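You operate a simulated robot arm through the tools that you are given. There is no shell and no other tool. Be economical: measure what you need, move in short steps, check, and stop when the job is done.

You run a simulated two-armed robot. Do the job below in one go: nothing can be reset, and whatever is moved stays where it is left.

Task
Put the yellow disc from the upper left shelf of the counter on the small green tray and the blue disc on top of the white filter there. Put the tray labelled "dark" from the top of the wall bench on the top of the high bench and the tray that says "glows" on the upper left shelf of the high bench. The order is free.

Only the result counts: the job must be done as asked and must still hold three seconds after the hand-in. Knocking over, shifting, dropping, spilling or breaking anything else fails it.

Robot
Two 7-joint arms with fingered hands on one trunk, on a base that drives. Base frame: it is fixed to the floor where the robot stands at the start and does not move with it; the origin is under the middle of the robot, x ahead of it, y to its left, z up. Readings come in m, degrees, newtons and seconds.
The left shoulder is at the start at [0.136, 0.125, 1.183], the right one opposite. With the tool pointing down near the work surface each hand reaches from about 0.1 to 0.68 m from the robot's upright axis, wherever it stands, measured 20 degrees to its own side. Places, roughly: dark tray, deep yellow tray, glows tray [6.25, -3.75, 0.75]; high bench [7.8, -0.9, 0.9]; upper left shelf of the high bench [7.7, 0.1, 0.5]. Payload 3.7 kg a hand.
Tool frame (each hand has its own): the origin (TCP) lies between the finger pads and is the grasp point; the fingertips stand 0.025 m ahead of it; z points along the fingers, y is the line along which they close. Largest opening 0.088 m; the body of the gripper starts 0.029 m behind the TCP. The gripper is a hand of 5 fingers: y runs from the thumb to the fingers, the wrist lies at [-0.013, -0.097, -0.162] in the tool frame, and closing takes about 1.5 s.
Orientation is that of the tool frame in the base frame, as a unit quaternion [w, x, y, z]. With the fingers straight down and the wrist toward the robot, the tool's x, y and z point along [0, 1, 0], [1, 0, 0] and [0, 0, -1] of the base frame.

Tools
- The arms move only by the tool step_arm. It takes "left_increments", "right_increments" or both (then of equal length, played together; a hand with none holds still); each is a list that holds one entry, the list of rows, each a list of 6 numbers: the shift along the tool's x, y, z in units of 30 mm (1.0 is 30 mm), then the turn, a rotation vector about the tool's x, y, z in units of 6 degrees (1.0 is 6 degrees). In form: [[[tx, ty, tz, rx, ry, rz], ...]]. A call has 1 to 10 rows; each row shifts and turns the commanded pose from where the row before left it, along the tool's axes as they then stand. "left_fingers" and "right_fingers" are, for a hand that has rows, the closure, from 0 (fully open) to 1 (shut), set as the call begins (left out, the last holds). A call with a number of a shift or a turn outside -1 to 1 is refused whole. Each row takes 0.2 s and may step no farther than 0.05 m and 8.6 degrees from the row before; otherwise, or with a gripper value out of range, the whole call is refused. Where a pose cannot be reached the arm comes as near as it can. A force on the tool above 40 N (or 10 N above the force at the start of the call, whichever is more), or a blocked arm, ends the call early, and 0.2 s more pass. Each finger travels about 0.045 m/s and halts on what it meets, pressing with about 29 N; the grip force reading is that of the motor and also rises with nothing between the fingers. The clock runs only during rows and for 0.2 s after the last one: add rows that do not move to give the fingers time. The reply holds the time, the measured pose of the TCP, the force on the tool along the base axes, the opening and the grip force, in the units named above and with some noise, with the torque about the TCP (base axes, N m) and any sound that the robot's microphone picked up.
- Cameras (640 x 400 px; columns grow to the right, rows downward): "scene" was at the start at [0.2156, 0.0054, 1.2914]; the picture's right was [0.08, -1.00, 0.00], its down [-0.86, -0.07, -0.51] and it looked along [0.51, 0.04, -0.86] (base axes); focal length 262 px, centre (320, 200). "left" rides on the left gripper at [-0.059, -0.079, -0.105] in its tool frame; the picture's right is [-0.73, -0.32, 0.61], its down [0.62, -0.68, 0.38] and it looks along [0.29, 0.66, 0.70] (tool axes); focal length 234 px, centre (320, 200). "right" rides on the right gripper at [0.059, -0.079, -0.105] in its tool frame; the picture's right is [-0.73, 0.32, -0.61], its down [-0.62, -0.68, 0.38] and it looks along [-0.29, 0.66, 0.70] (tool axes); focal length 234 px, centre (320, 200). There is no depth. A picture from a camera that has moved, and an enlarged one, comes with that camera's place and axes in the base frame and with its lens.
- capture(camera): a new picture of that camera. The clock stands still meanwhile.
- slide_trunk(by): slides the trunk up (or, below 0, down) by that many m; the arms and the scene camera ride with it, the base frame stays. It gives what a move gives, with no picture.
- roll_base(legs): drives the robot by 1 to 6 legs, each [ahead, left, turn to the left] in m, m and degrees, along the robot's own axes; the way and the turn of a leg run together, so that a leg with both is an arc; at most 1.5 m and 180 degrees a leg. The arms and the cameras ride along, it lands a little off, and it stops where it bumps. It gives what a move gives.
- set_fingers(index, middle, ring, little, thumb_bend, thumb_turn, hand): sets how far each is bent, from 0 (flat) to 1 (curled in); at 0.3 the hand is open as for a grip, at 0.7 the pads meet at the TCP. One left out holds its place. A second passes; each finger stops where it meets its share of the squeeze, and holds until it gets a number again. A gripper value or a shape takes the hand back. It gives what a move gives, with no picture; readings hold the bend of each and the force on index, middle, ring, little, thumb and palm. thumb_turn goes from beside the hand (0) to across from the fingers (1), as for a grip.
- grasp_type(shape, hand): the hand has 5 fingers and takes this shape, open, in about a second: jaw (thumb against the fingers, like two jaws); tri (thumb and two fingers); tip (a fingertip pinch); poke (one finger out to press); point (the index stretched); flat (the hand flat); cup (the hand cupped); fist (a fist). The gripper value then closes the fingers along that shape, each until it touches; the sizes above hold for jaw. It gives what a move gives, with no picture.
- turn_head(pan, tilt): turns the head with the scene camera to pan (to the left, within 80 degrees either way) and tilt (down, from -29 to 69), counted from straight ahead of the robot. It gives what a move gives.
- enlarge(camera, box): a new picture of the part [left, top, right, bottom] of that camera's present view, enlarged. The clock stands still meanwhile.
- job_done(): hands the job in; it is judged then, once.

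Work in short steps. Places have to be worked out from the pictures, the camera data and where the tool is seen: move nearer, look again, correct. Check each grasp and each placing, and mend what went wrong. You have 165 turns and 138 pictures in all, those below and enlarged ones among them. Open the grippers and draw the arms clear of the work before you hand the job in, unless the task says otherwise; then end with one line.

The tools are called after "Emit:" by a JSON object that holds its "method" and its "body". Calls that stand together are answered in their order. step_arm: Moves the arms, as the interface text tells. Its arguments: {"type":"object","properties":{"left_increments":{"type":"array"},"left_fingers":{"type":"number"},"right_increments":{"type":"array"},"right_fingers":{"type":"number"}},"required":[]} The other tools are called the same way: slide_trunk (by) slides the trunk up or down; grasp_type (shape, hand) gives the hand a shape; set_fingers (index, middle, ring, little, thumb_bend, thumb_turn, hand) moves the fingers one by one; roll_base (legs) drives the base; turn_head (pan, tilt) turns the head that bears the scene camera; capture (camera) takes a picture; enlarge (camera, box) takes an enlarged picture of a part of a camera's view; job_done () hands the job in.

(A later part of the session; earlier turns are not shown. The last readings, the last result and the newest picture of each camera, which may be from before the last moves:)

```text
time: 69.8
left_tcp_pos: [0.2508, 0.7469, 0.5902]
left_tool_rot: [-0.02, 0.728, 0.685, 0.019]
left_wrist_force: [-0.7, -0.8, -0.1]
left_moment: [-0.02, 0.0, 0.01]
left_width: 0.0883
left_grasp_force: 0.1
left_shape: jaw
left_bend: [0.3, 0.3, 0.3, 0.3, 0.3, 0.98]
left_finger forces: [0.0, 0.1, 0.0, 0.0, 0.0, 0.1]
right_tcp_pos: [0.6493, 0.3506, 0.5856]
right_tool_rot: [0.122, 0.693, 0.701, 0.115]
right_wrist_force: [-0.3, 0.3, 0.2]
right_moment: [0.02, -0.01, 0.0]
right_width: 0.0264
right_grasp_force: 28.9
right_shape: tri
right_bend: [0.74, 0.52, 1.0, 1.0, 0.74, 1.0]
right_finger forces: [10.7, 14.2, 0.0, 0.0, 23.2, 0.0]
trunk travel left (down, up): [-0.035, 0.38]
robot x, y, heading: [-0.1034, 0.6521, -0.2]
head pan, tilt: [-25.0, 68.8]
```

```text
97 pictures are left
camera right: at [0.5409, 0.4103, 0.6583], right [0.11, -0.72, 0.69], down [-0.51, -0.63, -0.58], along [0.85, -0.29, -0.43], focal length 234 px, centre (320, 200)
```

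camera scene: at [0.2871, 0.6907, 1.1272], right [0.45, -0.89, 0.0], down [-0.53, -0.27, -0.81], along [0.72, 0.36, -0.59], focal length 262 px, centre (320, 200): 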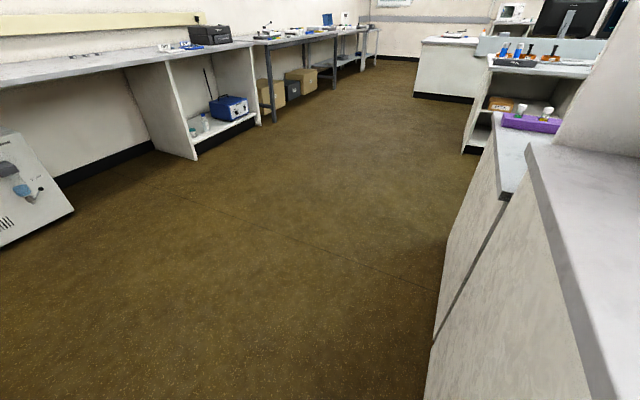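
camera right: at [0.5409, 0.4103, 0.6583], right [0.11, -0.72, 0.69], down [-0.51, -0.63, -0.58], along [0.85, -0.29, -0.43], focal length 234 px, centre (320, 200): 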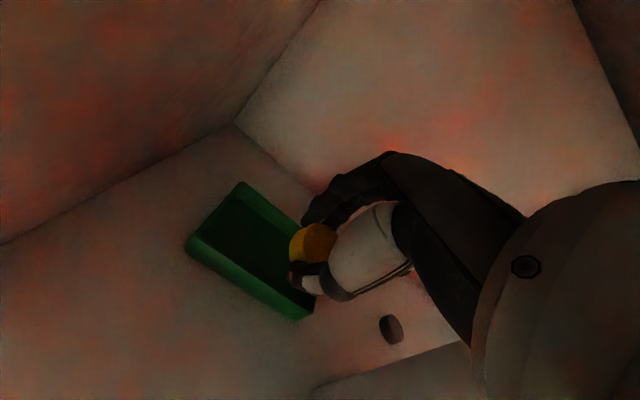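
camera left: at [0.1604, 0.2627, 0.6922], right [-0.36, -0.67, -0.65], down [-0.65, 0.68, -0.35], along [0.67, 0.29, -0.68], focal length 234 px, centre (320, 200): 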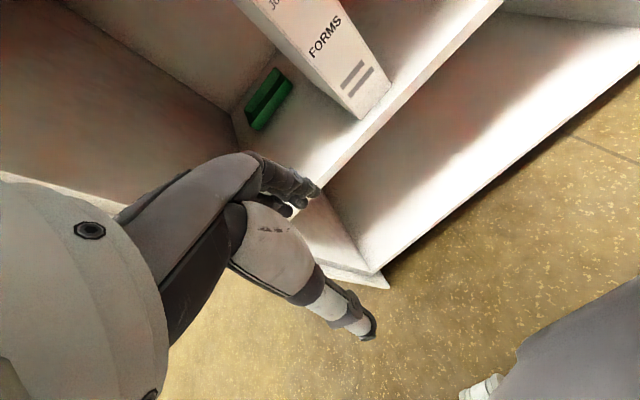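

The tray is confirmed at centre [0.722, 0.345]. I move over it and go down to z ≈ 0.53.

Emit:
{"method": "step_arm", "body": {"right_increments": [[[-0.17, 0.69, 0.244, 0, 0, 0], [0, 0.69, 0.244, 0, 0, 0], [0, 0.69, 0.244, 0, 0, 0], [0, -0.305, 0.865, 0, 0, 0], [0, -0.305, 0.865, 0, 0, 0], [0, 0, 0, 0, 0, 0]]]}}

Emit:
{"method": "capture", "body": {"camera": "right"}}

```text
time: 71.2
left_tcp_pos: [0.2513, 0.7447, 0.5912]
left_tool_rot: [-0.021, 0.727, 0.686, 0.019]
left_wrist_force: [0.7, -0.7, -0.2]
left_moment: [-0.01, 0.01, 0.03]
left_width: 0.0879
left_grasp_force: 0.1
left_shape: jaw
left_bend: [0.3, 0.3, 0.3, 0.3, 0.3, 0.98]
left_finger forces: [0.1, 0.1, 0.1, 0.1, 0.1, 0.0]
right_tcp_pos: [0.716, 0.343, 0.5303]
right_tool_rot: [0.124, 0.694, 0.699, 0.116]
right_wrist_force: [-0.3, -0.1, 0.3]
right_moment: [-0.02, -0.02, -0.03]
right_width: 0.0267
right_grasp_force: 28.8
right_shape: tri
right_bend: [0.74, 0.52, 1.0, 1.0, 0.74, 1.0]
right_finger forces: [10.7, 14.2, 0.0, 0.0, 23.2, 0.1]
trunk travel left (down, up): [-0.035, 0.38]
robot x, y, heading: [-0.1026, 0.6494, 0.1]
head pan, tilt: [-25.0, 68.8]
```

```text
96 pictures are left
camera right: at [0.6065, 0.4029, 0.6028], right [0.11, -0.72, 0.69], down [-0.51, -0.63, -0.58], along [0.85, -0.29, -0.43], focal length 234 px, centre (320, 200)
```

right: 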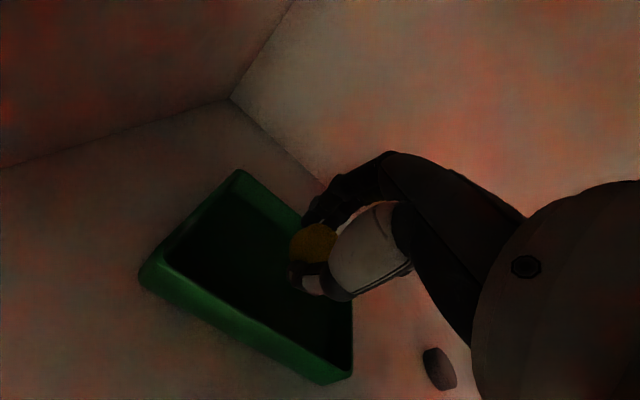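

Well over the tray. I go 14 mm lower and open the fingers only half way, so they stay clear of the rim.

Emit:
{"method": "step_arm", "body": {"right_increments": [[[0, -0.15, 0.44, 0, 0, 0], [0, 0, 0, 0, 0, 0]]]}}

Emit:
{"method": "step_arm", "body": {"right_increments": [[[0, 0, 0, 0, 0, 0], [0, 0, 0, 0, 0, 0], [0, 0, 0, 0, 0, 0], [0, 0, 0, 0, 0, 0]]], "right_fingers": 0.45}}

Emit:
{"method": "capture", "body": {"camera": "right"}}

```text
time: 71.8
left_tcp_pos: [0.2508, 0.7459, 0.5905]
left_tool_rot: [-0.021, 0.727, 0.686, 0.019]
left_wrist_force: [0.3, 0.3, -0.2]
left_moment: [-0.03, 0.01, -0.02]
left_width: 0.0879
left_grasp_force: 0.1
left_shape: jaw
left_bend: [0.3, 0.3, 0.3, 0.3, 0.3, 0.98]
left_finger forces: [0.1, 0.1, 0.0, 0.1, 0.0, 0.0]
right_tcp_pos: [0.7169, 0.3421, 0.5162]
right_tool_rot: [0.123, 0.694, 0.7, 0.115]
right_wrist_force: [-0.2, 0.1, -0.4]
right_moment: [0.0, 0.02, 0.0]
right_width: 0.0264
right_grasp_force: 29.3
right_shape: tri
right_bend: [0.74, 0.52, 1.0, 1.0, 0.74, 1.0]
right_finger forces: [10.7, 14.1, 0.0, 0.0, 23.2, 0.1]
trunk travel left (down, up): [-0.035, 0.38]
robot x, y, heading: [-0.1073, 0.6488, 0.0]
head pan, tilt: [-25.0, 68.8]
```

```text
time: 72.8
left_tcp_pos: [0.2511, 0.7469, 0.5899]
left_tool_rot: [-0.021, 0.726, 0.687, 0.019]
left_wrist_force: [-0.2, 0.3, -0.8]
left_moment: [0.01, -0.02, 0.01]
left_width: 0.0878
left_grasp_force: 0.1
left_shape: jaw
left_bend: [0.3, 0.3, 0.3, 0.3, 0.3, 0.98]
left_finger forces: [0.0, 0.0, 0.0, 0.0, 0.0, 0.0]
right_tcp_pos: [0.7172, 0.3426, 0.5147]
right_tool_rot: [0.123, 0.694, 0.7, 0.116]
right_wrist_force: [0.1, -1.0, -0.2]
right_moment: [0.02, 0.0, -0.03]
right_width: 0.0479
right_grasp_force: 0.2
right_shape: tri
right_bend: [0.74, 0.43, 0.99, 0.99, 0.67, 1.0]
right_finger forces: [0.0, 0.1, 0.1, 0.0, 0.0, 0.0]
trunk travel left (down, up): [-0.035, 0.38]
robot x, y, heading: [-0.1082, 0.6499, -0.2]
head pan, tilt: [-25.0, 68.8]
```

```text
95 pictures are left
camera right: at [0.6079, 0.4027, 0.5887], right [0.11, -0.72, 0.69], down [-0.51, -0.63, -0.58], along [0.85, -0.29, -0.43], focal length 234 px, centre (320, 200)
```

right: 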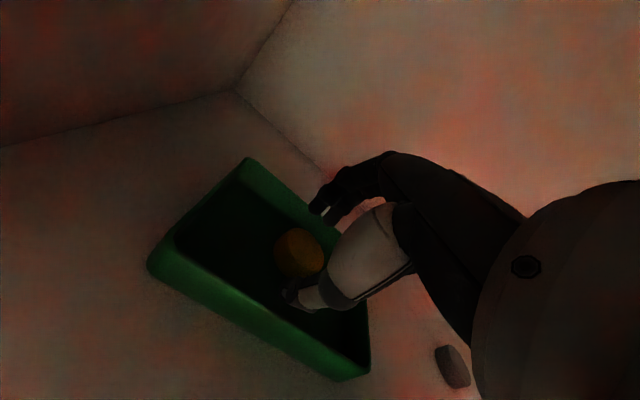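

The disc dropped into the tray. I rise straight up and look.

Emit:
{"method": "step_arm", "body": {"right_increments": [[[0, 0.3, -0.85, 0, 0, 0], [0, 0.3, -0.85, 0, 0, 0], [0, 0.25, -0.7, 0, 0, 0], [0, 0, 0, 0, 0, 0]]]}}

Emit:
{"method": "step_arm", "body": {"right_increments": [[[0, -0.85, -0.3, 0, 0, 0], [0, -0.85, -0.3, 0, 0, 0], [0, -0.85, -0.3, 0, 0, 0], [0, 0, 0, 0, 0, 0]]]}}

Emit:
{"method": "capture", "body": {"camera": "right"}}

```text
time: 73.8
left_tcp_pos: [0.2494, 0.7475, 0.5908]
left_tool_rot: [-0.02, 0.727, 0.686, 0.019]
left_wrist_force: [0.2, 0.0, 0.2]
left_moment: [0.0, -0.01, 0.03]
left_width: 0.0881
left_grasp_force: 0.0
left_shape: jaw
left_bend: [0.3, 0.3, 0.3, 0.3, 0.3, 0.98]
left_finger forces: [0.0, 0.0, 0.0, 0.0, 0.0, 0.1]
right_tcp_pos: [0.7176, 0.3423, 0.5939]
right_tool_rot: [0.123, 0.694, 0.7, 0.115]
right_wrist_force: [0.0, -1.1, 0.9]
right_moment: [0.02, 0.04, 0.01]
right_width: 0.0482
right_grasp_force: 0.1
right_shape: tri
right_bend: [0.74, 0.43, 0.99, 0.99, 0.67, 1.0]
right_finger forces: [0.1, 0.0, 0.1, 0.0, 0.0, 0.0]
trunk travel left (down, up): [-0.035, 0.38]
robot x, y, heading: [-0.1065, 0.6506, -0.2]
head pan, tilt: [-25.0, 68.8]
```

```text
time: 74.8
left_tcp_pos: [0.2504, 0.7458, 0.5902]
left_tool_rot: [-0.022, 0.727, 0.686, 0.019]
left_wrist_force: [-0.3, 0.3, 0.4]
left_moment: [-0.05, -0.01, -0.02]
left_width: 0.0879
left_grasp_force: 0.1
left_shape: jaw
left_bend: [0.3, 0.3, 0.3, 0.3, 0.3, 0.98]
left_finger forces: [0.1, 0.0, 0.0, 0.1, 0.0, 0.1]
right_tcp_pos: [0.6364, 0.3427, 0.5946]
right_tool_rot: [0.123, 0.694, 0.7, 0.116]
right_wrist_force: [0.1, -0.4, -0.2]
right_moment: [-0.02, -0.01, 0.01]
right_width: 0.048
right_grasp_force: 0.0
right_shape: tri
right_bend: [0.74, 0.42, 0.99, 0.99, 0.67, 1.0]
right_finger forces: [0.0, 0.1, 0.1, 0.0, 0.0, 0.1]
trunk travel left (down, up): [-0.035, 0.38]
robot x, y, heading: [-0.1099, 0.6514, -0.2]
head pan, tilt: [-25.0, 68.8]
```

```text
94 pictures are left
camera right: at [0.5275, 0.4028, 0.6669], right [0.11, -0.72, 0.69], down [-0.51, -0.63, -0.58], along [0.85, -0.29, -0.43], focal length 234 px, centre (320, 200)
```

right: 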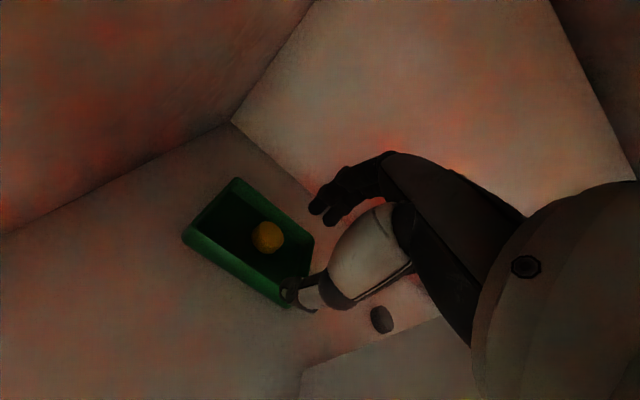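

Yellow lies in the green tray. I draw the arm out fully, then back off and shift right for the blue disc (same geometry: robot 0.3 m left of the target).

Emit:
{"method": "step_arm", "body": {"right_increments": [[[0, -0.85, -0.3, 0, 0, 0], [0, -0.85, -0.3, 0, 0, 0], [0, -0.85, -0.3, 0, 0, 0], [0, -0.85, -0.3, 0, 0, 0], [0, -0.85, -0.3, 0, 0, 0], [0, -0.85, -0.3, 0, 0, 0], [0, -0.85, -0.3, 0, 0, 0], [0, -0.85, -0.3, 0, 0, 0], [0, -0.85, -0.3, 0, 0, 0], [0, 0, 0, 0, 0, 0]]], "right_fingers": 0}}

Emit:
{"method": "roll_base", "body": {"legs": [[-0.15, 0, 0], [0, -0.48, 0.2]]}}

Emit:
{"method": "capture", "body": {"camera": "right"}}

```text
time: 77.0
left_tcp_pos: [0.25, 0.7463, 0.5915]
left_tool_rot: [-0.022, 0.727, 0.686, 0.019]
left_wrist_force: [0.4, -0.6, -0.5]
left_moment: [0.0, -0.05, 0.01]
left_width: 0.0877
left_grasp_force: 0.1
left_shape: jaw
left_bend: [0.3, 0.3, 0.3, 0.3, 0.3, 0.98]
left_finger forces: [0.0, 0.0, 0.0, 0.1, 0.0, 0.1]
right_tcp_pos: [0.3903, 0.3412, 0.5922]
right_tool_rot: [0.123, 0.694, 0.7, 0.116]
right_wrist_force: [0.0, 0.1, 0.2]
right_moment: [0.01, 0.0, 0.0]
right_width: 0.0877
right_grasp_force: 0.0
right_shape: tri
right_bend: [0.3, 0.3, 0.99, 0.99, 0.3, 0.98]
right_finger forces: [0.1, 0.0, 0.0, 0.0, 0.1, 0.0]
trunk travel left (down, up): [-0.035, 0.38]
robot x, y, heading: [-0.1043, 0.6525, 0.1]
head pan, tilt: [-25.0, 68.8]
```

```text
time: 82.7
left_tcp_pos: [0.0991, 0.2723, 0.5896]
left_tool_rot: [-0.021, 0.73, 0.683, 0.019]
left_wrist_force: [-0.1, 0.2, -0.8]
left_moment: [0.0, 0.02, -0.05]
left_width: 0.0882
left_grasp_force: 0.1
left_shape: jaw
left_bend: [0.3, 0.3, 0.3, 0.3, 0.3, 0.98]
left_finger forces: [0.0, 0.0, 0.1, 0.0, 0.1, 0.0]
right_tcp_pos: [0.2358, -0.1329, 0.5927]
right_tool_rot: [0.123, 0.696, 0.697, 0.115]
right_wrist_force: [0.1, 0.4, 0.0]
right_moment: [0.01, 0.01, -0.02]
right_width: 0.0876
right_grasp_force: 0.1
right_shape: tri
right_bend: [0.3, 0.3, 0.99, 0.99, 0.3, 0.98]
right_finger forces: [0.1, 0.1, 0.0, 0.0, 0.0, 0.0]
trunk travel left (down, up): [-0.035, 0.38]
robot x, y, heading: [-0.2602, 0.176, -0.4]
head pan, tilt: [-25.0, 68.8]
```

```text
93 pictures are left
camera right: at [0.1271, -0.0723, 0.6653], right [0.1, -0.72, 0.69], down [-0.52, -0.63, -0.58], along [0.85, -0.3, -0.43], focal length 234 px, centre (320, 200)
```

right: 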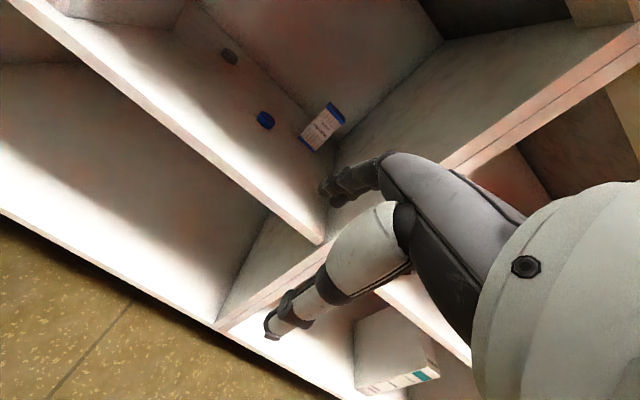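

Shelf corner confirms the divider at y ≈ -0.23. I bring the hand to y ≈ -0.03, pitch it back to about 10°, and drive forward.

Emit:
{"method": "step_arm", "body": {"right_increments": [[[0.85, 0, 0, 0.8, 0, 0], [0.85, 0, 0, 0.75, 0, 0], [0.85, 0, 0, 0, 0, 0], [0.85, 0, 0, 0, 0, 0], [0, 0, 0, 0, 0, 0]]]}}

Emit:
{"method": "roll_base", "body": {"legs": [[0.155, 0, 0.3]]}}

```text
time: 83.9
left_tcp_pos: [0.0996, 0.273, 0.5902]
left_tool_rot: [-0.02, 0.73, 0.683, 0.019]
left_wrist_force: [-0.1, 0.0, -0.5]
left_moment: [0.01, 0.02, -0.01]
left_width: 0.0877
left_grasp_force: 0.0
left_shape: jaw
left_bend: [0.3, 0.3, 0.3, 0.3, 0.3, 0.98]
left_finger forces: [0.1, 0.0, 0.0, 0.0, 0.0, 0.0]
right_tcp_pos: [0.2353, -0.0298, 0.5909]
right_tool_rot: [0.067, 0.704, 0.704, 0.058]
right_wrist_force: [0.8, -0.9, 0.4]
right_moment: [-0.01, -0.02, -0.02]
right_width: 0.0877
right_grasp_force: 0.0
right_shape: tri
right_bend: [0.3, 0.3, 0.99, 0.99, 0.3, 0.98]
right_finger forces: [0.0, 0.0, 0.0, 0.0, 0.0, 0.0]
trunk travel left (down, up): [-0.035, 0.38]
robot x, y, heading: [-0.2565, 0.1838, -0.5]
head pan, tilt: [-25.0, 68.8]
```

```text
time: 85.3
left_tcp_pos: [0.2521, 0.2747, 0.5901]
left_tool_rot: [-0.02, 0.728, 0.685, 0.019]
left_wrist_force: [0.0, -0.5, 0.0]
left_moment: [-0.01, -0.04, 0.01]
left_width: 0.0877
left_grasp_force: 0.1
left_shape: jaw
left_bend: [0.3, 0.3, 0.3, 0.3, 0.3, 0.98]
left_finger forces: [0.1, 0.1, 0.1, 0.0, 0.0, 0.1]
right_tcp_pos: [0.3896, -0.0287, 0.5914]
right_tool_rot: [0.067, 0.703, 0.706, 0.058]
right_wrist_force: [0.7, 0.1, -0.5]
right_moment: [-0.01, 0.0, 0.01]
right_width: 0.0876
right_grasp_force: 0.1
right_shape: tri
right_bend: [0.3, 0.3, 0.99, 0.99, 0.3, 0.98]
right_finger forces: [0.0, 0.0, 0.0, 0.0, 0.0, 0.0]
trunk travel left (down, up): [-0.035, 0.38]
robot x, y, heading: [-0.1057, 0.1787, -0.3]
head pan, tilt: [-25.0, 68.8]
```

Pitch 10°. I advance 0.19 m over the shelf toward blue.

Emit:
{"method": "step_arm", "body": {"right_increments": [[[0, 0.92, 0.165, 0, 0, 0], [0, 0.92, 0.165, 0, 0, 0], [0, 0.92, 0.165, 0, 0, 0], [0, 0.92, 0.165, 0, 0, 0], [0, 0.92, 0.165, 0, 0, 0], [0, 0.92, 0.165, 0, 0, 0], [0, 0.92, 0.165, 0, 0, 0], [0, 0, 0, 0, 0, 0]]]}}

Emit:
{"method": "capture", "body": {"camera": "right"}}

```text
time: 87.1
left_tcp_pos: [0.2515, 0.2736, 0.5894]
left_tool_rot: [-0.02, 0.728, 0.685, 0.019]
left_wrist_force: [0.7, 0.4, -0.9]
left_moment: [-0.01, -0.02, -0.04]
left_width: 0.0879
left_grasp_force: 0.0
left_shape: jaw
left_bend: [0.3, 0.3, 0.3, 0.3, 0.3, 0.98]
left_finger forces: [0.0, 0.0, 0.1, 0.0, 0.0, 0.0]
right_tcp_pos: [0.5858, -0.0253, 0.5896]
right_tool_rot: [0.066, 0.703, 0.706, 0.059]
right_wrist_force: [0.6, 0.5, 0.2]
right_moment: [-0.01, 0.01, 0.04]
right_width: 0.0878
right_grasp_force: 0.1
right_shape: tri
right_bend: [0.3, 0.3, 0.99, 0.99, 0.3, 0.98]
right_finger forces: [0.0, 0.0, 0.0, 0.0, 0.1, 0.0]
trunk travel left (down, up): [-0.035, 0.38]
robot x, y, heading: [-0.1053, 0.1811, 0.2]
head pan, tilt: [-25.0, 68.8]
```

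```text
92 pictures are left
camera right: at [0.4917, 0.0349, 0.6796], right [0.21, -0.72, 0.66], down [-0.6, -0.63, -0.49], along [0.77, -0.29, -0.57], focal length 234 px, centre (320, 200)
```

right: 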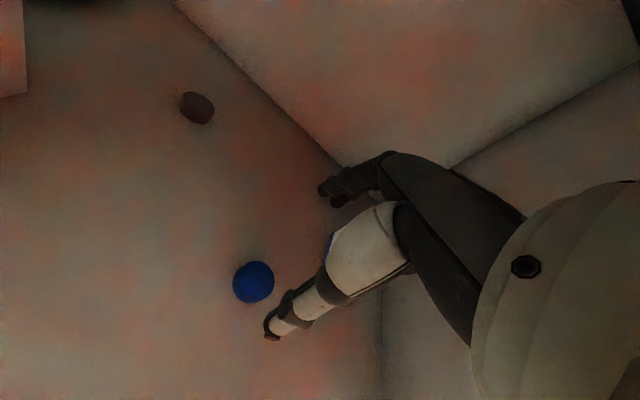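

Blue at [0.601, -0.032]. I come down over it to z ≈ 0.503.

Emit:
{"method": "step_arm", "body": {"right_increments": [[[-0.2, 0.3, 0.07, 0, 0, 0], [0, -0.11, 0.72, 0, 0, 0], [0, -0.11, 0.72, 0, 0, 0], [0, -0.11, 0.72, 0, 0, 0], [0, -0.11, 0.68, 0, 0, 0], [0, 0, 0, 0, 0, 0]]]}}

Emit:
{"method": "step_arm", "body": {"right_increments": [[[0, 0, 0, 0, 0, 0], [0, 0, 0, 0, 0, 0], [0, 0, 0, 0, 0, 0]]], "right_fingers": 0.45}}

Emit:
{"method": "enlarge", "body": {"camera": "right", "box": [200, 120, 440, 360]}}

```text
time: 88.5
left_tcp_pos: [0.2524, 0.2737, 0.5906]
left_tool_rot: [-0.021, 0.728, 0.685, 0.019]
left_wrist_force: [0.1, -0.4, -0.8]
left_moment: [0.0, 0.01, 0.01]
left_width: 0.0881
left_grasp_force: 0.1
left_shape: jaw
left_bend: [0.3, 0.3, 0.3, 0.3, 0.3, 0.98]
left_finger forces: [0.0, 0.0, 0.1, 0.0, 0.1, 0.1]
right_tcp_pos: [0.5981, -0.0341, 0.5025]
right_tool_rot: [0.068, 0.703, 0.705, 0.059]
right_wrist_force: [-0.2, -0.3, -0.1]
right_moment: [-0.02, -0.01, 0.0]
right_width: 0.0878
right_grasp_force: 0.1
right_shape: tri
right_bend: [0.3, 0.3, 0.99, 0.99, 0.3, 0.98]
right_finger forces: [0.0, 0.1, 0.0, 0.0, 0.0, 0.0]
trunk travel left (down, up): [-0.035, 0.38]
robot x, y, heading: [-0.1029, 0.1795, -0.1]
head pan, tilt: [-25.0, 68.8]
```

```text
time: 89.3
left_tcp_pos: [0.2518, 0.2728, 0.59]
left_tool_rot: [-0.02, 0.728, 0.685, 0.019]
left_wrist_force: [0.2, 0.3, -0.2]
left_moment: [0.03, 0.04, -0.02]
left_width: 0.088
left_grasp_force: 0.1
left_shape: jaw
left_bend: [0.3, 0.3, 0.3, 0.3, 0.3, 0.98]
left_finger forces: [0.1, 0.0, 0.0, 0.0, 0.1, 0.0]
right_tcp_pos: [0.5984, -0.0339, 0.503]
right_tool_rot: [0.066, 0.703, 0.705, 0.058]
right_wrist_force: [-0.2, 0.1, 0.4]
right_moment: [0.01, 0.01, -0.04]
right_width: 0.0487
right_grasp_force: 0.0
right_shape: tri
right_bend: [0.74, 0.42, 0.99, 0.99, 0.67, 1.0]
right_finger forces: [0.1, 0.0, 0.1, 0.0, 0.0, 0.0]
trunk travel left (down, up): [-0.035, 0.38]
robot x, y, heading: [-0.1049, 0.179, -0.4]
head pan, tilt: [-25.0, 68.8]
```

```text
1.67 times, centred on (320, 240) of right
camera zoom: at [0.5015, 0.0268, 0.5928], right [0.21, -0.72, 0.66], down [-0.6, -0.63, -0.49], along [0.77, -0.29, -0.57], focal length 390 px, centre (320, 133)
```

zoom: 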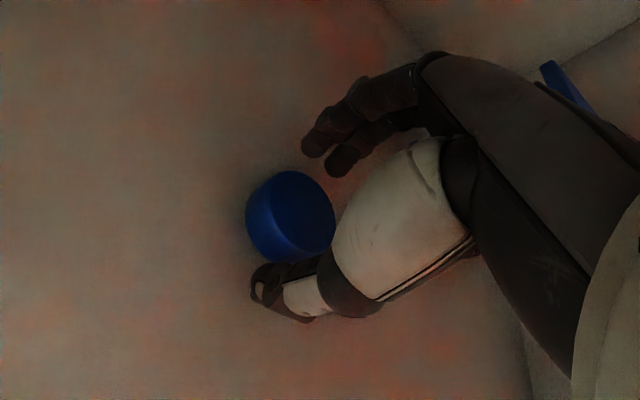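

Same picture as with yellow before its 5 mm correction; I shift +6 mm in y, lower 2 mm, and close.

Emit:
{"method": "step_arm", "body": {"right_increments": [[[0.2, 0, 0.07, 0, 0, 0], [0, 0, 0, 0, 0, 0]]]}}

Emit:
{"method": "step_arm", "body": {"right_increments": [[[0, 0, 0, 0, 0, 0], [0, 0, 0, 0, 0, 0], [0, 0, 0, 0, 0, 0], [0, 0, 0, 0, 0, 0], [0, 0, 0, 0, 0, 0], [0, 0, 0, 0, 0, 0]]], "right_fingers": 1}}

Emit:
{"method": "step_arm", "body": {"right_increments": [[[0, 0.15, -0.8, 0, 0, 0], [0, 0.15, -0.8, 0, 0, 0], [0, 0, 0, 0, 0, 0]]]}}

Emit:
{"method": "enlarge", "body": {"camera": "right", "box": [200, 120, 440, 360]}}

```text
time: 89.9
left_tcp_pos: [0.2516, 0.2735, 0.5902]
left_tool_rot: [-0.02, 0.728, 0.685, 0.019]
left_wrist_force: [0.7, 0.0, -1.3]
left_moment: [0.01, 0.02, 0.0]
left_width: 0.0879
left_grasp_force: 0.0
left_shape: jaw
left_bend: [0.3, 0.3, 0.3, 0.3, 0.3, 0.98]
left_finger forces: [0.0, 0.0, 0.0, 0.0, 0.0, 0.0]
right_tcp_pos: [0.5977, -0.0272, 0.5004]
right_tool_rot: [0.067, 0.703, 0.706, 0.058]
right_wrist_force: [0.2, 0.2, 2.2]
right_moment: [-0.02, 0.02, 0.02]
right_width: 0.0489
right_grasp_force: 0.0
right_shape: tri
right_bend: [0.74, 0.42, 0.99, 0.99, 0.67, 1.0]
right_finger forces: [0.1, 0.0, 0.1, 0.1, 0.9, 0.0]
trunk travel left (down, up): [-0.035, 0.38]
robot x, y, heading: [-0.1087, 0.1789, -0.1]
head pan, tilt: [-25.0, 68.8]
```

```text
time: 91.3
left_tcp_pos: [0.251, 0.2738, 0.5905]
left_tool_rot: [-0.02, 0.728, 0.685, 0.019]
left_wrist_force: [0.0, 0.1, -0.3]
left_moment: [0.0, -0.01, 0.0]
left_width: 0.088
left_grasp_force: 0.1
left_shape: jaw
left_bend: [0.3, 0.3, 0.3, 0.3, 0.3, 0.98]
left_finger forces: [0.0, 0.1, 0.0, 0.0, 0.0, 0.1]
right_tcp_pos: [0.5989, -0.0259, 0.5006]
right_tool_rot: [0.067, 0.703, 0.706, 0.058]
right_wrist_force: [-1.6, 0.7, 2.4]
right_moment: [0.02, 0.03, -0.01]
right_width: 0.026
right_grasp_force: 29.1
right_shape: tri
right_bend: [0.71, 0.62, 1.0, 1.0, 0.69, 1.0]
right_finger forces: [10.4, 13.4, 0.0, 0.0, 24.9, 0.0]
trunk travel left (down, up): [-0.035, 0.38]
robot x, y, heading: [-0.1048, 0.1774, -0.3]
head pan, tilt: [-25.0, 68.8]
```

```text
time: 92.1
left_tcp_pos: [0.2524, 0.2733, 0.59]
left_tool_rot: [-0.02, 0.728, 0.685, 0.019]
left_wrist_force: [-1.0, -1.2, 0.0]
left_moment: [0.05, 0.02, -0.06]
left_width: 0.0882
left_grasp_force: 0.0
left_shape: jaw
left_bend: [0.3, 0.3, 0.3, 0.3, 0.3, 0.98]
left_finger forces: [0.1, 0.1, 0.0, 0.0, 0.0, 0.0]
right_tcp_pos: [0.5988, -0.0268, 0.551]
right_tool_rot: [0.067, 0.703, 0.706, 0.058]
right_wrist_force: [0.2, -0.5, -0.3]
right_moment: [0.02, 0.0, 0.0]
right_width: 0.0261
right_grasp_force: 28.9
right_shape: tri
right_bend: [0.71, 0.62, 1.0, 1.0, 0.69, 1.0]
right_finger forces: [10.4, 13.4, 0.1, 0.0, 24.3, 0.0]
trunk travel left (down, up): [-0.035, 0.38]
robot x, y, heading: [-0.104, 0.1765, -0.0]
head pan, tilt: [-25.0, 68.8]
```

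```text
1.67 times, centred on (320, 240) of right
camera zoom: at [0.503, 0.0329, 0.6402], right [0.21, -0.72, 0.66], down [-0.6, -0.63, -0.49], along [0.77, -0.29, -0.57], focal length 390 px, centre (320, 133)
```

zoom: 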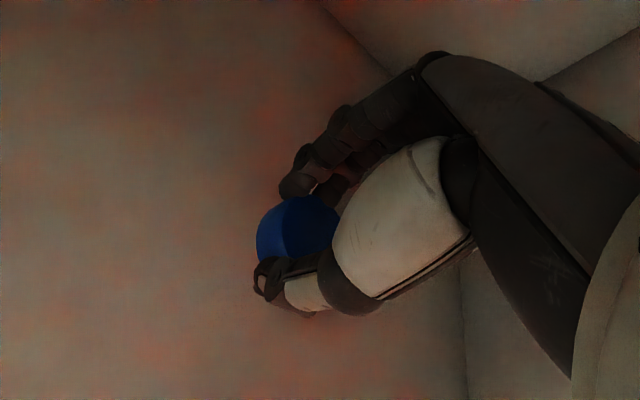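

Blue is held (its bottom 32 mm below the TCP). I draw back to look at the filter box freely before placing.

Emit:
{"method": "step_arm", "body": {"right_increments": [[[0, -0.9, -0.6, 0, 0, 0], [0, -0.9, -0.6, 0, 0, 0], [0, -0.9, -0.3, 0, 0, 0], [0, -0.9, -0.165, 0, 0, 0], [0, -0.9, -0.165, 0, 0, 0], [0, -0.9, -0.165, 0, 0, 0], [0, -0.9, -0.165, 0, 0, 0], [0, 0, 0, 0, 0, 0]]]}}

Emit:
{"method": "capture", "body": {"camera": "right"}}

```text
time: 93.9
left_tcp_pos: [0.2522, 0.2742, 0.5897]
left_tool_rot: [-0.02, 0.728, 0.685, 0.019]
left_wrist_force: [0.2, 0.6, -0.1]
left_moment: [0.0, 0.01, 0.0]
left_width: 0.0876
left_grasp_force: 0.1
left_shape: jaw
left_bend: [0.3, 0.3, 0.3, 0.3, 0.3, 0.98]
left_finger forces: [0.0, 0.0, 0.0, 0.0, 0.0, 0.0]
right_tcp_pos: [0.3997, -0.0281, 0.5803]
right_tool_rot: [0.066, 0.703, 0.706, 0.058]
right_wrist_force: [-0.9, 0.2, 0.3]
right_moment: [0.0, 0.02, 0.05]
right_width: 0.0257
right_grasp_force: 29.4
right_shape: tri
right_bend: [0.71, 0.62, 1.0, 1.0, 0.69, 1.0]
right_finger forces: [10.3, 13.4, 0.1, 0.0, 24.4, 0.1]
trunk travel left (down, up): [-0.035, 0.38]
robot x, y, heading: [-0.1065, 0.1815, -0.4]
head pan, tilt: [-25.0, 68.8]
```

```text
89 pictures are left
camera right: at [0.3033, 0.0324, 0.6695], right [0.21, -0.72, 0.66], down [-0.6, -0.63, -0.49], along [0.77, -0.29, -0.57], focal length 234 px, centre (320, 200)
```

right: 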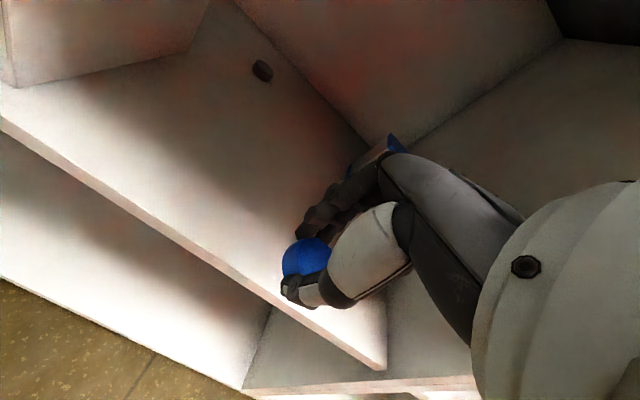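

The hand hides the filter. I move to y ≈ -0.13 and higher, as from where it was seen before.

Emit:
{"method": "step_arm", "body": {"right_increments": [[[-0.85, -0.3, -0.6, 0, 0, 0], [-0.85, -0.3, -0.6, 0, 0, 0], [-0.85, -0.3, -0.6, 0, 0, 0], [-0.85, 0, 0, 0, 0, 0], [0, 0, 0, 0, 0, 0]]]}}

Emit:
{"method": "enlarge", "body": {"camera": "right", "box": [240, 60, 400, 160]}}

```text
time: 95.1
left_tcp_pos: [0.2527, 0.2735, 0.5898]
left_tool_rot: [-0.02, 0.728, 0.685, 0.019]
left_wrist_force: [-0.1, 0.0, 0.2]
left_moment: [-0.01, -0.04, 0.0]
left_width: 0.0881
left_grasp_force: 0.0
left_shape: jaw
left_bend: [0.3, 0.3, 0.3, 0.3, 0.3, 0.98]
left_finger forces: [0.1, 0.0, 0.0, 0.1, 0.1, 0.0]
right_tcp_pos: [0.3651, -0.129, 0.6322]
right_tool_rot: [0.066, 0.703, 0.706, 0.057]
right_wrist_force: [0.1, 0.7, -0.4]
right_moment: [0.0, 0.01, -0.01]
right_width: 0.0256
right_grasp_force: 28.8
right_shape: tri
right_bend: [0.71, 0.62, 1.0, 1.0, 0.69, 1.0]
right_finger forces: [10.5, 13.5, 0.0, 0.0, 24.0, 0.0]
trunk travel left (down, up): [-0.035, 0.38]
robot x, y, heading: [-0.1057, 0.1788, -0.3]
head pan, tilt: [-25.0, 68.8]
```

```text
4.00 times, centred on (320, 110) of right
camera zoom: at [0.2693, -0.0692, 0.7215], right [0.21, -0.72, 0.66], down [-0.6, -0.63, -0.49], along [0.77, -0.29, -0.57], focal length 937 px, centre (320, 560)
```

zoom: 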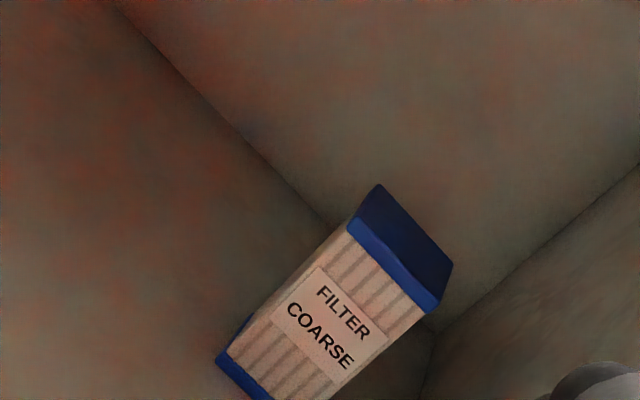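

Filter top: x 0.680–0.739, y -0.105–-0.159, z 0.569; centre [0.710, -0.132]. I go in at z ≈ 0.627, first half way.

Emit:
{"method": "step_arm", "body": {"right_increments": [[[-0.05, 0.9, 0.3, 0, 0, 0], [-0.05, 0.92, 0.165, 0, 0, 0], [0, 0.92, 0.165, 0, 0, 0], [0, 0.92, 0.165, 0, 0, 0], [0, 0.92, 0.165, 0, 0, 0], [0, 0.92, 0.165, 0, 0, 0], [0, 0.92, 0.165, 0, 0, 0], [0, 0, 0, 0, 0, 0]]]}}

Emit:
{"method": "capture", "body": {"camera": "right"}}

```text
time: 96.9
left_tcp_pos: [0.2515, 0.2722, 0.5903]
left_tool_rot: [-0.02, 0.728, 0.685, 0.019]
left_wrist_force: [0.8, 0.3, 0.9]
left_moment: [-0.01, 0.0, -0.01]
left_width: 0.088
left_grasp_force: 0.0
left_shape: jaw
left_bend: [0.3, 0.3, 0.3, 0.3, 0.3, 0.98]
left_finger forces: [0.0, 0.1, 0.0, 0.1, 0.1, 0.1]
right_tcp_pos: [0.5608, -0.133, 0.6243]
right_tool_rot: [0.066, 0.703, 0.706, 0.058]
right_wrist_force: [0.3, -0.4, -0.1]
right_moment: [0.01, 0.0, 0.0]
right_width: 0.0256
right_grasp_force: 28.5
right_shape: tri
right_bend: [0.71, 0.62, 1.0, 1.0, 0.69, 1.0]
right_finger forces: [10.4, 13.5, 0.0, 0.1, 24.1, 0.0]
trunk travel left (down, up): [-0.035, 0.38]
robot x, y, heading: [-0.104, 0.1832, -0.2]
head pan, tilt: [-25.0, 68.8]
```

```text
87 pictures are left
camera right: at [0.4662, -0.0723, 0.7152], right [0.21, -0.72, 0.66], down [-0.6, -0.63, -0.49], along [0.77, -0.29, -0.57], focal length 234 px, centre (320, 200)
```

right: 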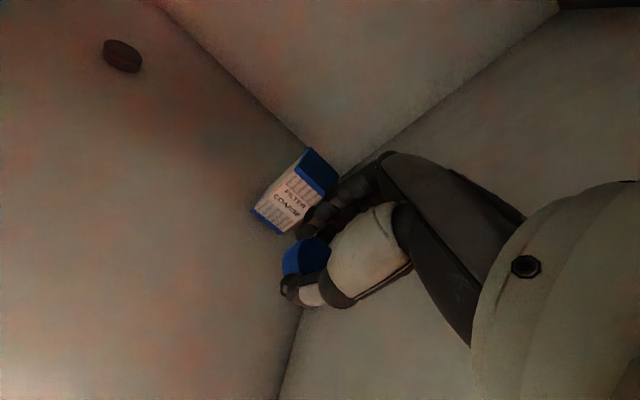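

Clear so far; fingertips are 25 mm above the filter top. I go on to above its centre.

Emit:
{"method": "step_arm", "body": {"right_increments": [[[0, 0.95, 0.12, 0, 0, 0], [0, 0.95, 0.14, 0, 0, 0], [0, 0.95, 0.165, 0, 0, 0], [0, 0.95, 0.165, 0, 0, 0], [0, 0.95, 0.165, 0, 0, 0], [0, 0, 0, 0, 0, 0]]]}}

Emit:
{"method": "capture", "body": {"camera": "right"}}

```text
time: 98.3
left_tcp_pos: [0.2521, 0.2732, 0.5899]
left_tool_rot: [-0.02, 0.728, 0.685, 0.018]
left_wrist_force: [-0.1, 0.1, 0.3]
left_moment: [0.01, 0.02, -0.02]
left_width: 0.0877
left_grasp_force: 0.0
left_shape: jaw
left_bend: [0.3, 0.3, 0.3, 0.3, 0.3, 0.98]
left_finger forces: [0.0, 0.0, 0.0, 0.1, 0.0, 0.0]
right_tcp_pos: [0.7067, -0.1301, 0.6297]
right_tool_rot: [0.067, 0.703, 0.705, 0.059]
right_wrist_force: [0.2, 0.1, -0.6]
right_moment: [0.02, 0.01, 0.0]
right_width: 0.0256
right_grasp_force: 29.3
right_shape: tri
right_bend: [0.71, 0.62, 1.0, 1.0, 0.69, 1.0]
right_finger forces: [10.3, 13.5, 0.0, 0.0, 24.1, 0.0]
trunk travel left (down, up): [-0.035, 0.38]
robot x, y, heading: [-0.105, 0.1823, -0.3]
head pan, tilt: [-25.0, 68.8]
```

```text
86 pictures are left
camera right: at [0.6106, -0.0708, 0.719], right [0.21, -0.72, 0.66], down [-0.6, -0.63, -0.49], along [0.77, -0.29, -0.56], focal length 234 px, centre (320, 200)
```

right: 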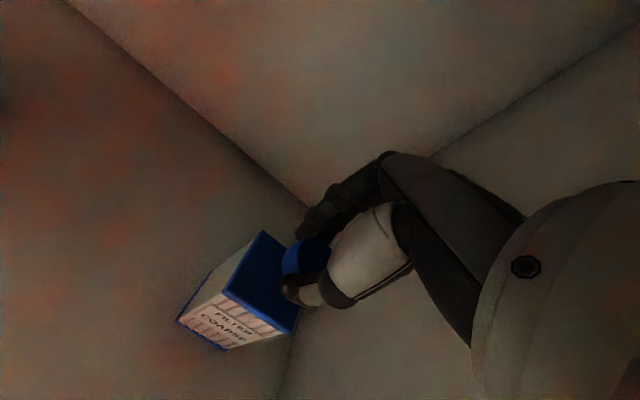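

Re-measured filter-top centre ≈ [0.706, -0.134]. I correct 4 mm both ways and lower until the disc is about 2 mm above the top.

Emit:
{"method": "step_arm", "body": {"right_increments": [[[-0.13, -0.14, 0.41, 0, 0, 0], [0, -0.14, 0.41, 0, 0, 0], [0, 0, 0, 0, 0, 0]]]}}

Emit:
{"method": "step_arm", "body": {"right_increments": [[[0, -0.01, 0.08, 0, 0, 0], [0, 0, 0, 0, 0, 0]]]}}

Emit:
{"method": "capture", "body": {"camera": "right"}}

```text
time: 99.1
left_tcp_pos: [0.2518, 0.2734, 0.5915]
left_tool_rot: [-0.019, 0.728, 0.685, 0.019]
left_wrist_force: [-0.4, -0.4, -0.2]
left_moment: [-0.02, -0.04, 0.04]
left_width: 0.0877
left_grasp_force: 0.1
left_shape: jaw
left_bend: [0.3, 0.3, 0.3, 0.3, 0.3, 0.98]
left_finger forces: [0.1, 0.0, 0.1, 0.1, 0.0, 0.0]
right_tcp_pos: [0.7022, -0.1351, 0.6061]
right_tool_rot: [0.068, 0.703, 0.705, 0.06]
right_wrist_force: [1.0, -0.2, 11.1]
right_moment: [-0.01, 0.21, 0.01]
right_width: 0.0254
right_grasp_force: 28.7
right_shape: tri
right_bend: [0.71, 0.62, 1.0, 1.0, 0.7, 1.0]
right_finger forces: [11.5, 15.7, 0.0, 0.0, 28.0, 0.1]
trunk travel left (down, up): [-0.035, 0.38]
robot x, y, heading: [-0.1033, 0.1805, -0.3]
head pan, tilt: [-25.0, 68.8]
```

```text
time: 99.7
left_tcp_pos: [0.2513, 0.2729, 0.5919]
left_tool_rot: [-0.019, 0.728, 0.685, 0.021]
left_wrist_force: [0.4, -0.3, 1.3]
left_moment: [0.0, -0.05, 0.0]
left_width: 0.0878
left_grasp_force: 0.1
left_shape: jaw
left_bend: [0.3, 0.3, 0.3, 0.3, 0.3, 0.98]
left_finger forces: [0.0, 0.0, 0.0, 0.1, 0.1, 0.0]
right_tcp_pos: [0.7032, -0.1354, 0.605]
right_tool_rot: [0.07, 0.703, 0.705, 0.06]
right_wrist_force: [-0.5, 1.5, 23.3]
right_moment: [0.03, 0.57, -0.02]
right_width: 0.0255
right_grasp_force: 29.0
right_shape: tri
right_bend: [0.71, 0.62, 1.0, 1.0, 0.71, 1.0]
right_finger forces: [12.2, 16.4, 0.0, 0.0, 38.7, 0.0]
trunk travel left (down, up): [-0.035, 0.38]
robot x, y, heading: [-0.1076, 0.1815, -0.0]
head pan, tilt: [-25.0, 68.8]
```

```text
85 pictures are left
camera right: at [0.6061, -0.0752, 0.6944], right [0.21, -0.72, 0.67], down [-0.6, -0.63, -0.49], along [0.77, -0.29, -0.56], focal length 234 px, centre (320, 200)
```

right: 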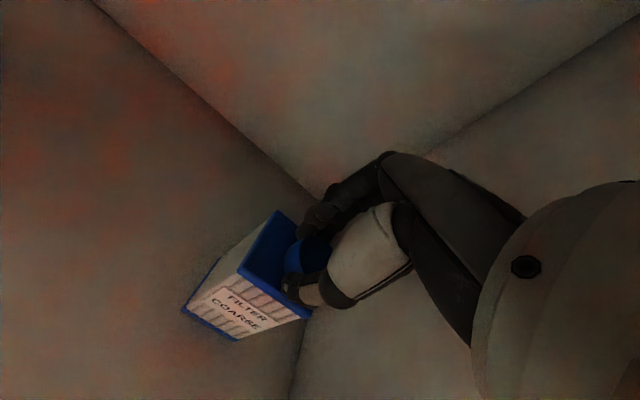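

The disc touches the filter top (pressing 23 N). I ease off 4 mm, then open half way.

Emit:
{"method": "step_arm", "body": {"right_increments": [[[0, 0.02, -0.13, 0, 0, 0], [0, 0, 0, 0, 0, 0]]]}}

Emit:
{"method": "step_arm", "body": {"right_increments": [[[0, 0, 0, 0, 0, 0], [0, 0, 0, 0, 0, 0], [0, 0, 0, 0, 0, 0], [0, 0, 0, 0, 0, 0]]], "right_fingers": 0.45}}

Emit:
{"method": "capture", "body": {"camera": "right"}}

```text
time: 100.3
left_tcp_pos: [0.2511, 0.2724, 0.5904]
left_tool_rot: [-0.02, 0.728, 0.686, 0.019]
left_wrist_force: [0.7, 0.3, 0.0]
left_moment: [0.0, 0.0, 0.01]
left_width: 0.0879
left_grasp_force: 0.0
left_shape: jaw
left_bend: [0.3, 0.3, 0.3, 0.3, 0.3, 0.98]
left_finger forces: [0.1, 0.0, 0.0, 0.1, 0.1, 0.1]
right_tcp_pos: [0.701, -0.1359, 0.606]
right_tool_rot: [0.066, 0.703, 0.706, 0.058]
right_wrist_force: [1.6, 1.0, 13.7]
right_moment: [0.04, 0.17, -0.02]
right_width: 0.0253
right_grasp_force: 28.5
right_shape: tri
right_bend: [0.71, 0.62, 1.0, 1.0, 0.71, 1.0]
right_finger forces: [11.9, 16.1, 0.0, 0.0, 30.6, 0.1]
trunk travel left (down, up): [-0.035, 0.38]
robot x, y, heading: [-0.1068, 0.1779, -0.3]
head pan, tilt: [-25.0, 68.8]
```

```text
time: 101.3
left_tcp_pos: [0.2521, 0.274, 0.5909]
left_tool_rot: [-0.02, 0.728, 0.684, 0.019]
left_wrist_force: [-0.9, 0.5, 0.9]
left_moment: [-0.02, 0.02, 0.01]
left_width: 0.0878
left_grasp_force: 0.1
left_shape: jaw
left_bend: [0.3, 0.3, 0.3, 0.3, 0.3, 0.98]
left_finger forces: [0.0, 0.0, 0.1, 0.0, 0.0, 0.0]
right_tcp_pos: [0.7024, -0.1357, 0.606]
right_tool_rot: [0.065, 0.703, 0.706, 0.058]
right_wrist_force: [0.6, 0.8, 7.1]
right_moment: [0.05, 0.17, -0.01]
right_width: 0.0459
right_grasp_force: 0.1
right_shape: tri
right_bend: [0.74, 0.43, 0.99, 0.99, 0.71, 1.0]
right_finger forces: [0.1, 0.0, 0.0, 0.1, 7.3, 0.0]
trunk travel left (down, up): [-0.035, 0.38]
robot x, y, heading: [-0.1045, 0.1795, -0.4]
head pan, tilt: [-25.0, 68.8]
```

```text
84 pictures are left
camera right: at [0.6056, -0.0753, 0.695], right [0.21, -0.72, 0.66], down [-0.6, -0.63, -0.49], along [0.77, -0.29, -0.57], focal length 234 px, centre (320, 200)
```

right: 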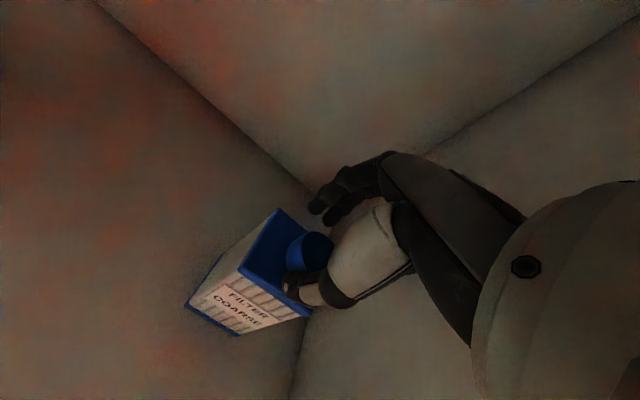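

Blue sits on the filter at about [0.704, -0.137]. I lift the hand straight up and look.

Emit:
{"method": "step_arm", "body": {"right_increments": [[[0, 0.08, -0.45, 0, 0, 0], [0, 0.13, -0.7, 0, 0, 0], [0, 0.1, -0.5, 0, 0, 0], [0, 0, 0, 0, 0, 0]]]}}

Emit:
{"method": "capture", "body": {"camera": "right"}}

```text
time: 102.3
left_tcp_pos: [0.2528, 0.2725, 0.5921]
left_tool_rot: [-0.02, 0.728, 0.685, 0.02]
left_wrist_force: [-1.3, -0.5, 0.6]
left_moment: [-0.02, 0.0, -0.01]
left_width: 0.0876
left_grasp_force: 0.0
left_shape: jaw
left_bend: [0.3, 0.3, 0.3, 0.3, 0.3, 0.98]
left_finger forces: [0.0, 0.0, 0.0, 0.0, 0.1, 0.1]
right_tcp_pos: [0.7026, -0.1363, 0.6556]
right_tool_rot: [0.067, 0.703, 0.706, 0.058]
right_wrist_force: [0.1, 0.4, -0.5]
right_moment: [-0.04, -0.01, -0.02]
right_width: 0.0484
right_grasp_force: 0.0
right_shape: tri
right_bend: [0.74, 0.43, 0.99, 0.99, 0.67, 1.0]
right_finger forces: [0.1, 0.0, 0.0, 0.0, 0.0, 0.1]
trunk travel left (down, up): [-0.035, 0.38]
robot x, y, heading: [-0.1015, 0.1813, -0.4]
head pan, tilt: [-25.0, 68.8]
```

```text
83 pictures are left
camera right: at [0.606, -0.0755, 0.7458], right [0.21, -0.72, 0.66], down [-0.6, -0.63, -0.49], along [0.77, -0.29, -0.57], focal length 234 px, centre (320, 200)
```

right: 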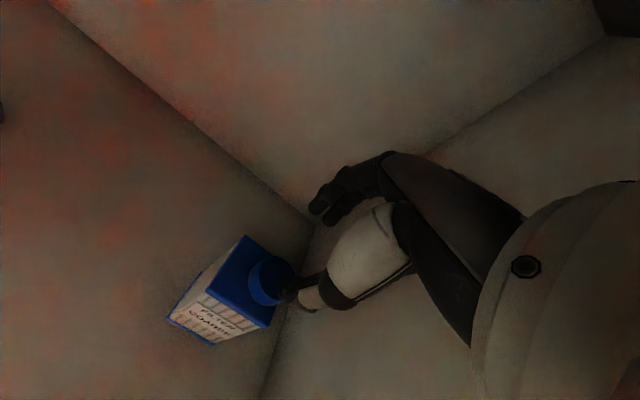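

The disc stays on the filter. I draw the arm out level, 25 mm above the disc.

Emit:
{"method": "step_arm", "body": {"right_increments": [[[0, -0.92, -0.165, 0, 0, 0], [0, -0.92, -0.165, 0, 0, 0], [0, -0.92, -0.165, 0, 0, 0], [0, -0.92, -0.165, 0, 0, 0], [0, -0.92, -0.165, 0, 0, 0], [0, -0.92, -0.165, 0, 0, 0], [0, -0.92, -0.165, 0, 0, 0], [0, -0.92, -0.165, 0, 0, 0], [0, -0.92, -0.165, 0, 0, 0], [0, -0.92, -0.165, 0, 0, 0]]]}}

Emit:
{"method": "step_arm", "body": {"right_increments": [[[0, -0.92, 0, 0, 0, 0], [0, -0.92, 0, 0, 0, 0], [0, 0, 0, 0, 0, 0]]]}}

Emit:
{"method": "roll_base", "body": {"legs": [[-0.5, 0, 0]]}}

Emit:
{"method": "turn_head", "body": {"pan": 0, "tilt": 35}}

Emit:
{"method": "capture", "body": {"camera": "scene"}}

```text
time: 104.5
left_tcp_pos: [0.2512, 0.2737, 0.5909]
left_tool_rot: [-0.021, 0.728, 0.685, 0.019]
left_wrist_force: [0.5, 0.9, -0.6]
left_moment: [0.01, 0.0, 0.01]
left_width: 0.088
left_grasp_force: 0.0
left_shape: jaw
left_bend: [0.3, 0.3, 0.3, 0.3, 0.3, 0.98]
left_finger forces: [0.0, 0.0, 0.0, 0.0, 0.0, 0.1]
right_tcp_pos: [0.4199, -0.1339, 0.6572]
right_tool_rot: [0.066, 0.703, 0.706, 0.059]
right_wrist_force: [0.9, 0.0, 0.0]
right_moment: [0.0, -0.01, 0.02]
right_width: 0.0485
right_grasp_force: 0.1
right_shape: tri
right_bend: [0.74, 0.42, 0.99, 0.99, 0.67, 1.0]
right_finger forces: [0.0, 0.1, 0.0, 0.0, 0.1, 0.0]
trunk travel left (down, up): [-0.035, 0.38]
robot x, y, heading: [-0.1055, 0.1818, -0.5]
head pan, tilt: [-25.0, 68.8]
```

```text
time: 105.3
left_tcp_pos: [0.2513, 0.2731, 0.5904]
left_tool_rot: [-0.021, 0.728, 0.685, 0.019]
left_wrist_force: [-0.2, -0.5, 0.1]
left_moment: [0.0, 0.03, -0.01]
left_width: 0.0877
left_grasp_force: 0.0
left_shape: jaw
left_bend: [0.3, 0.3, 0.3, 0.3, 0.3, 0.98]
left_finger forces: [0.0, 0.0, 0.0, 0.1, 0.0, 0.0]
right_tcp_pos: [0.3662, -0.137, 0.6477]
right_tool_rot: [0.068, 0.703, 0.706, 0.059]
right_wrist_force: [0.7, 0.1, -0.2]
right_moment: [0.0, 0.01, 0.01]
right_width: 0.0479
right_grasp_force: 0.0
right_shape: tri
right_bend: [0.74, 0.42, 0.99, 0.99, 0.67, 1.0]
right_finger forces: [0.1, 0.0, 0.0, 0.1, 0.0, 0.0]
trunk travel left (down, up): [-0.035, 0.38]
robot x, y, heading: [-0.1049, 0.1827, -0.2]
head pan, tilt: [-25.0, 68.8]
```

```text
time: 108.2
left_tcp_pos: [-0.2575, 0.2751, 0.5902]
left_tool_rot: [-0.021, 0.729, 0.684, 0.019]
left_wrist_force: [0.7, 0.5, 0.5]
left_moment: [0.0, -0.01, 0.01]
left_width: 0.0879
left_grasp_force: 0.0
left_shape: jaw
left_bend: [0.3, 0.3, 0.3, 0.3, 0.3, 0.98]
left_finger forces: [0.1, 0.0, 0.0, 0.0, 0.1, 0.0]
right_tcp_pos: [-0.1437, -0.1342, 0.6472]
right_tool_rot: [0.067, 0.704, 0.705, 0.058]
right_wrist_force: [0.3, -0.1, -1.3]
right_moment: [0.0, 0.0, 0.03]
right_width: 0.0482
right_grasp_force: 0.1
right_shape: tri
right_bend: [0.74, 0.42, 0.99, 0.99, 0.67, 1.0]
right_finger forces: [0.0, 0.0, 0.0, 0.0, 0.0, 0.0]
trunk travel left (down, up): [-0.035, 0.38]
robot x, y, heading: [-0.6087, 0.182, -0.3]
head pan, tilt: [-25.0, 68.8]
```

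```text
time: 109.2
left_tcp_pos: [-0.2578, 0.275, 0.5904]
left_tool_rot: [-0.02, 0.729, 0.684, 0.019]
left_wrist_force: [0.4, 0.8, 0.1]
left_moment: [0.02, 0.01, -0.01]
left_width: 0.0881
left_grasp_force: 0.2
left_shape: jaw
left_bend: [0.3, 0.3, 0.3, 0.3, 0.3, 0.98]
left_finger forces: [0.0, 0.0, 0.0, 0.0, 0.0, 0.1]
right_tcp_pos: [-0.1425, -0.1347, 0.647]
right_tool_rot: [0.066, 0.703, 0.705, 0.059]
right_wrist_force: [0.3, 0.8, 0.6]
right_moment: [0.04, 0.02, -0.01]
right_width: 0.0483
right_grasp_force: 0.2
right_shape: tri
right_bend: [0.74, 0.42, 0.99, 0.99, 0.67, 1.0]
right_finger forces: [0.0, 0.1, 0.1, 0.0, 0.0, 0.0]
trunk travel left (down, up): [-0.035, 0.38]
robot x, y, heading: [-0.6176, 0.182, 0.1]
head pan, tilt: [0.0, 35.0]
```

```text
82 pictures are left
camera scene: at [-0.2117, 0.1806, 1.1291], right [-0.01, -1.0, 0.0], down [-0.57, 0.0, -0.82], along [0.82, -0.01, -0.57], focal length 262 px, centre (320, 200)
```

scene: 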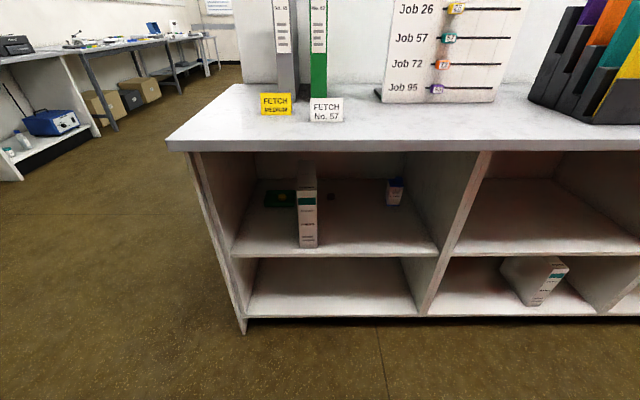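

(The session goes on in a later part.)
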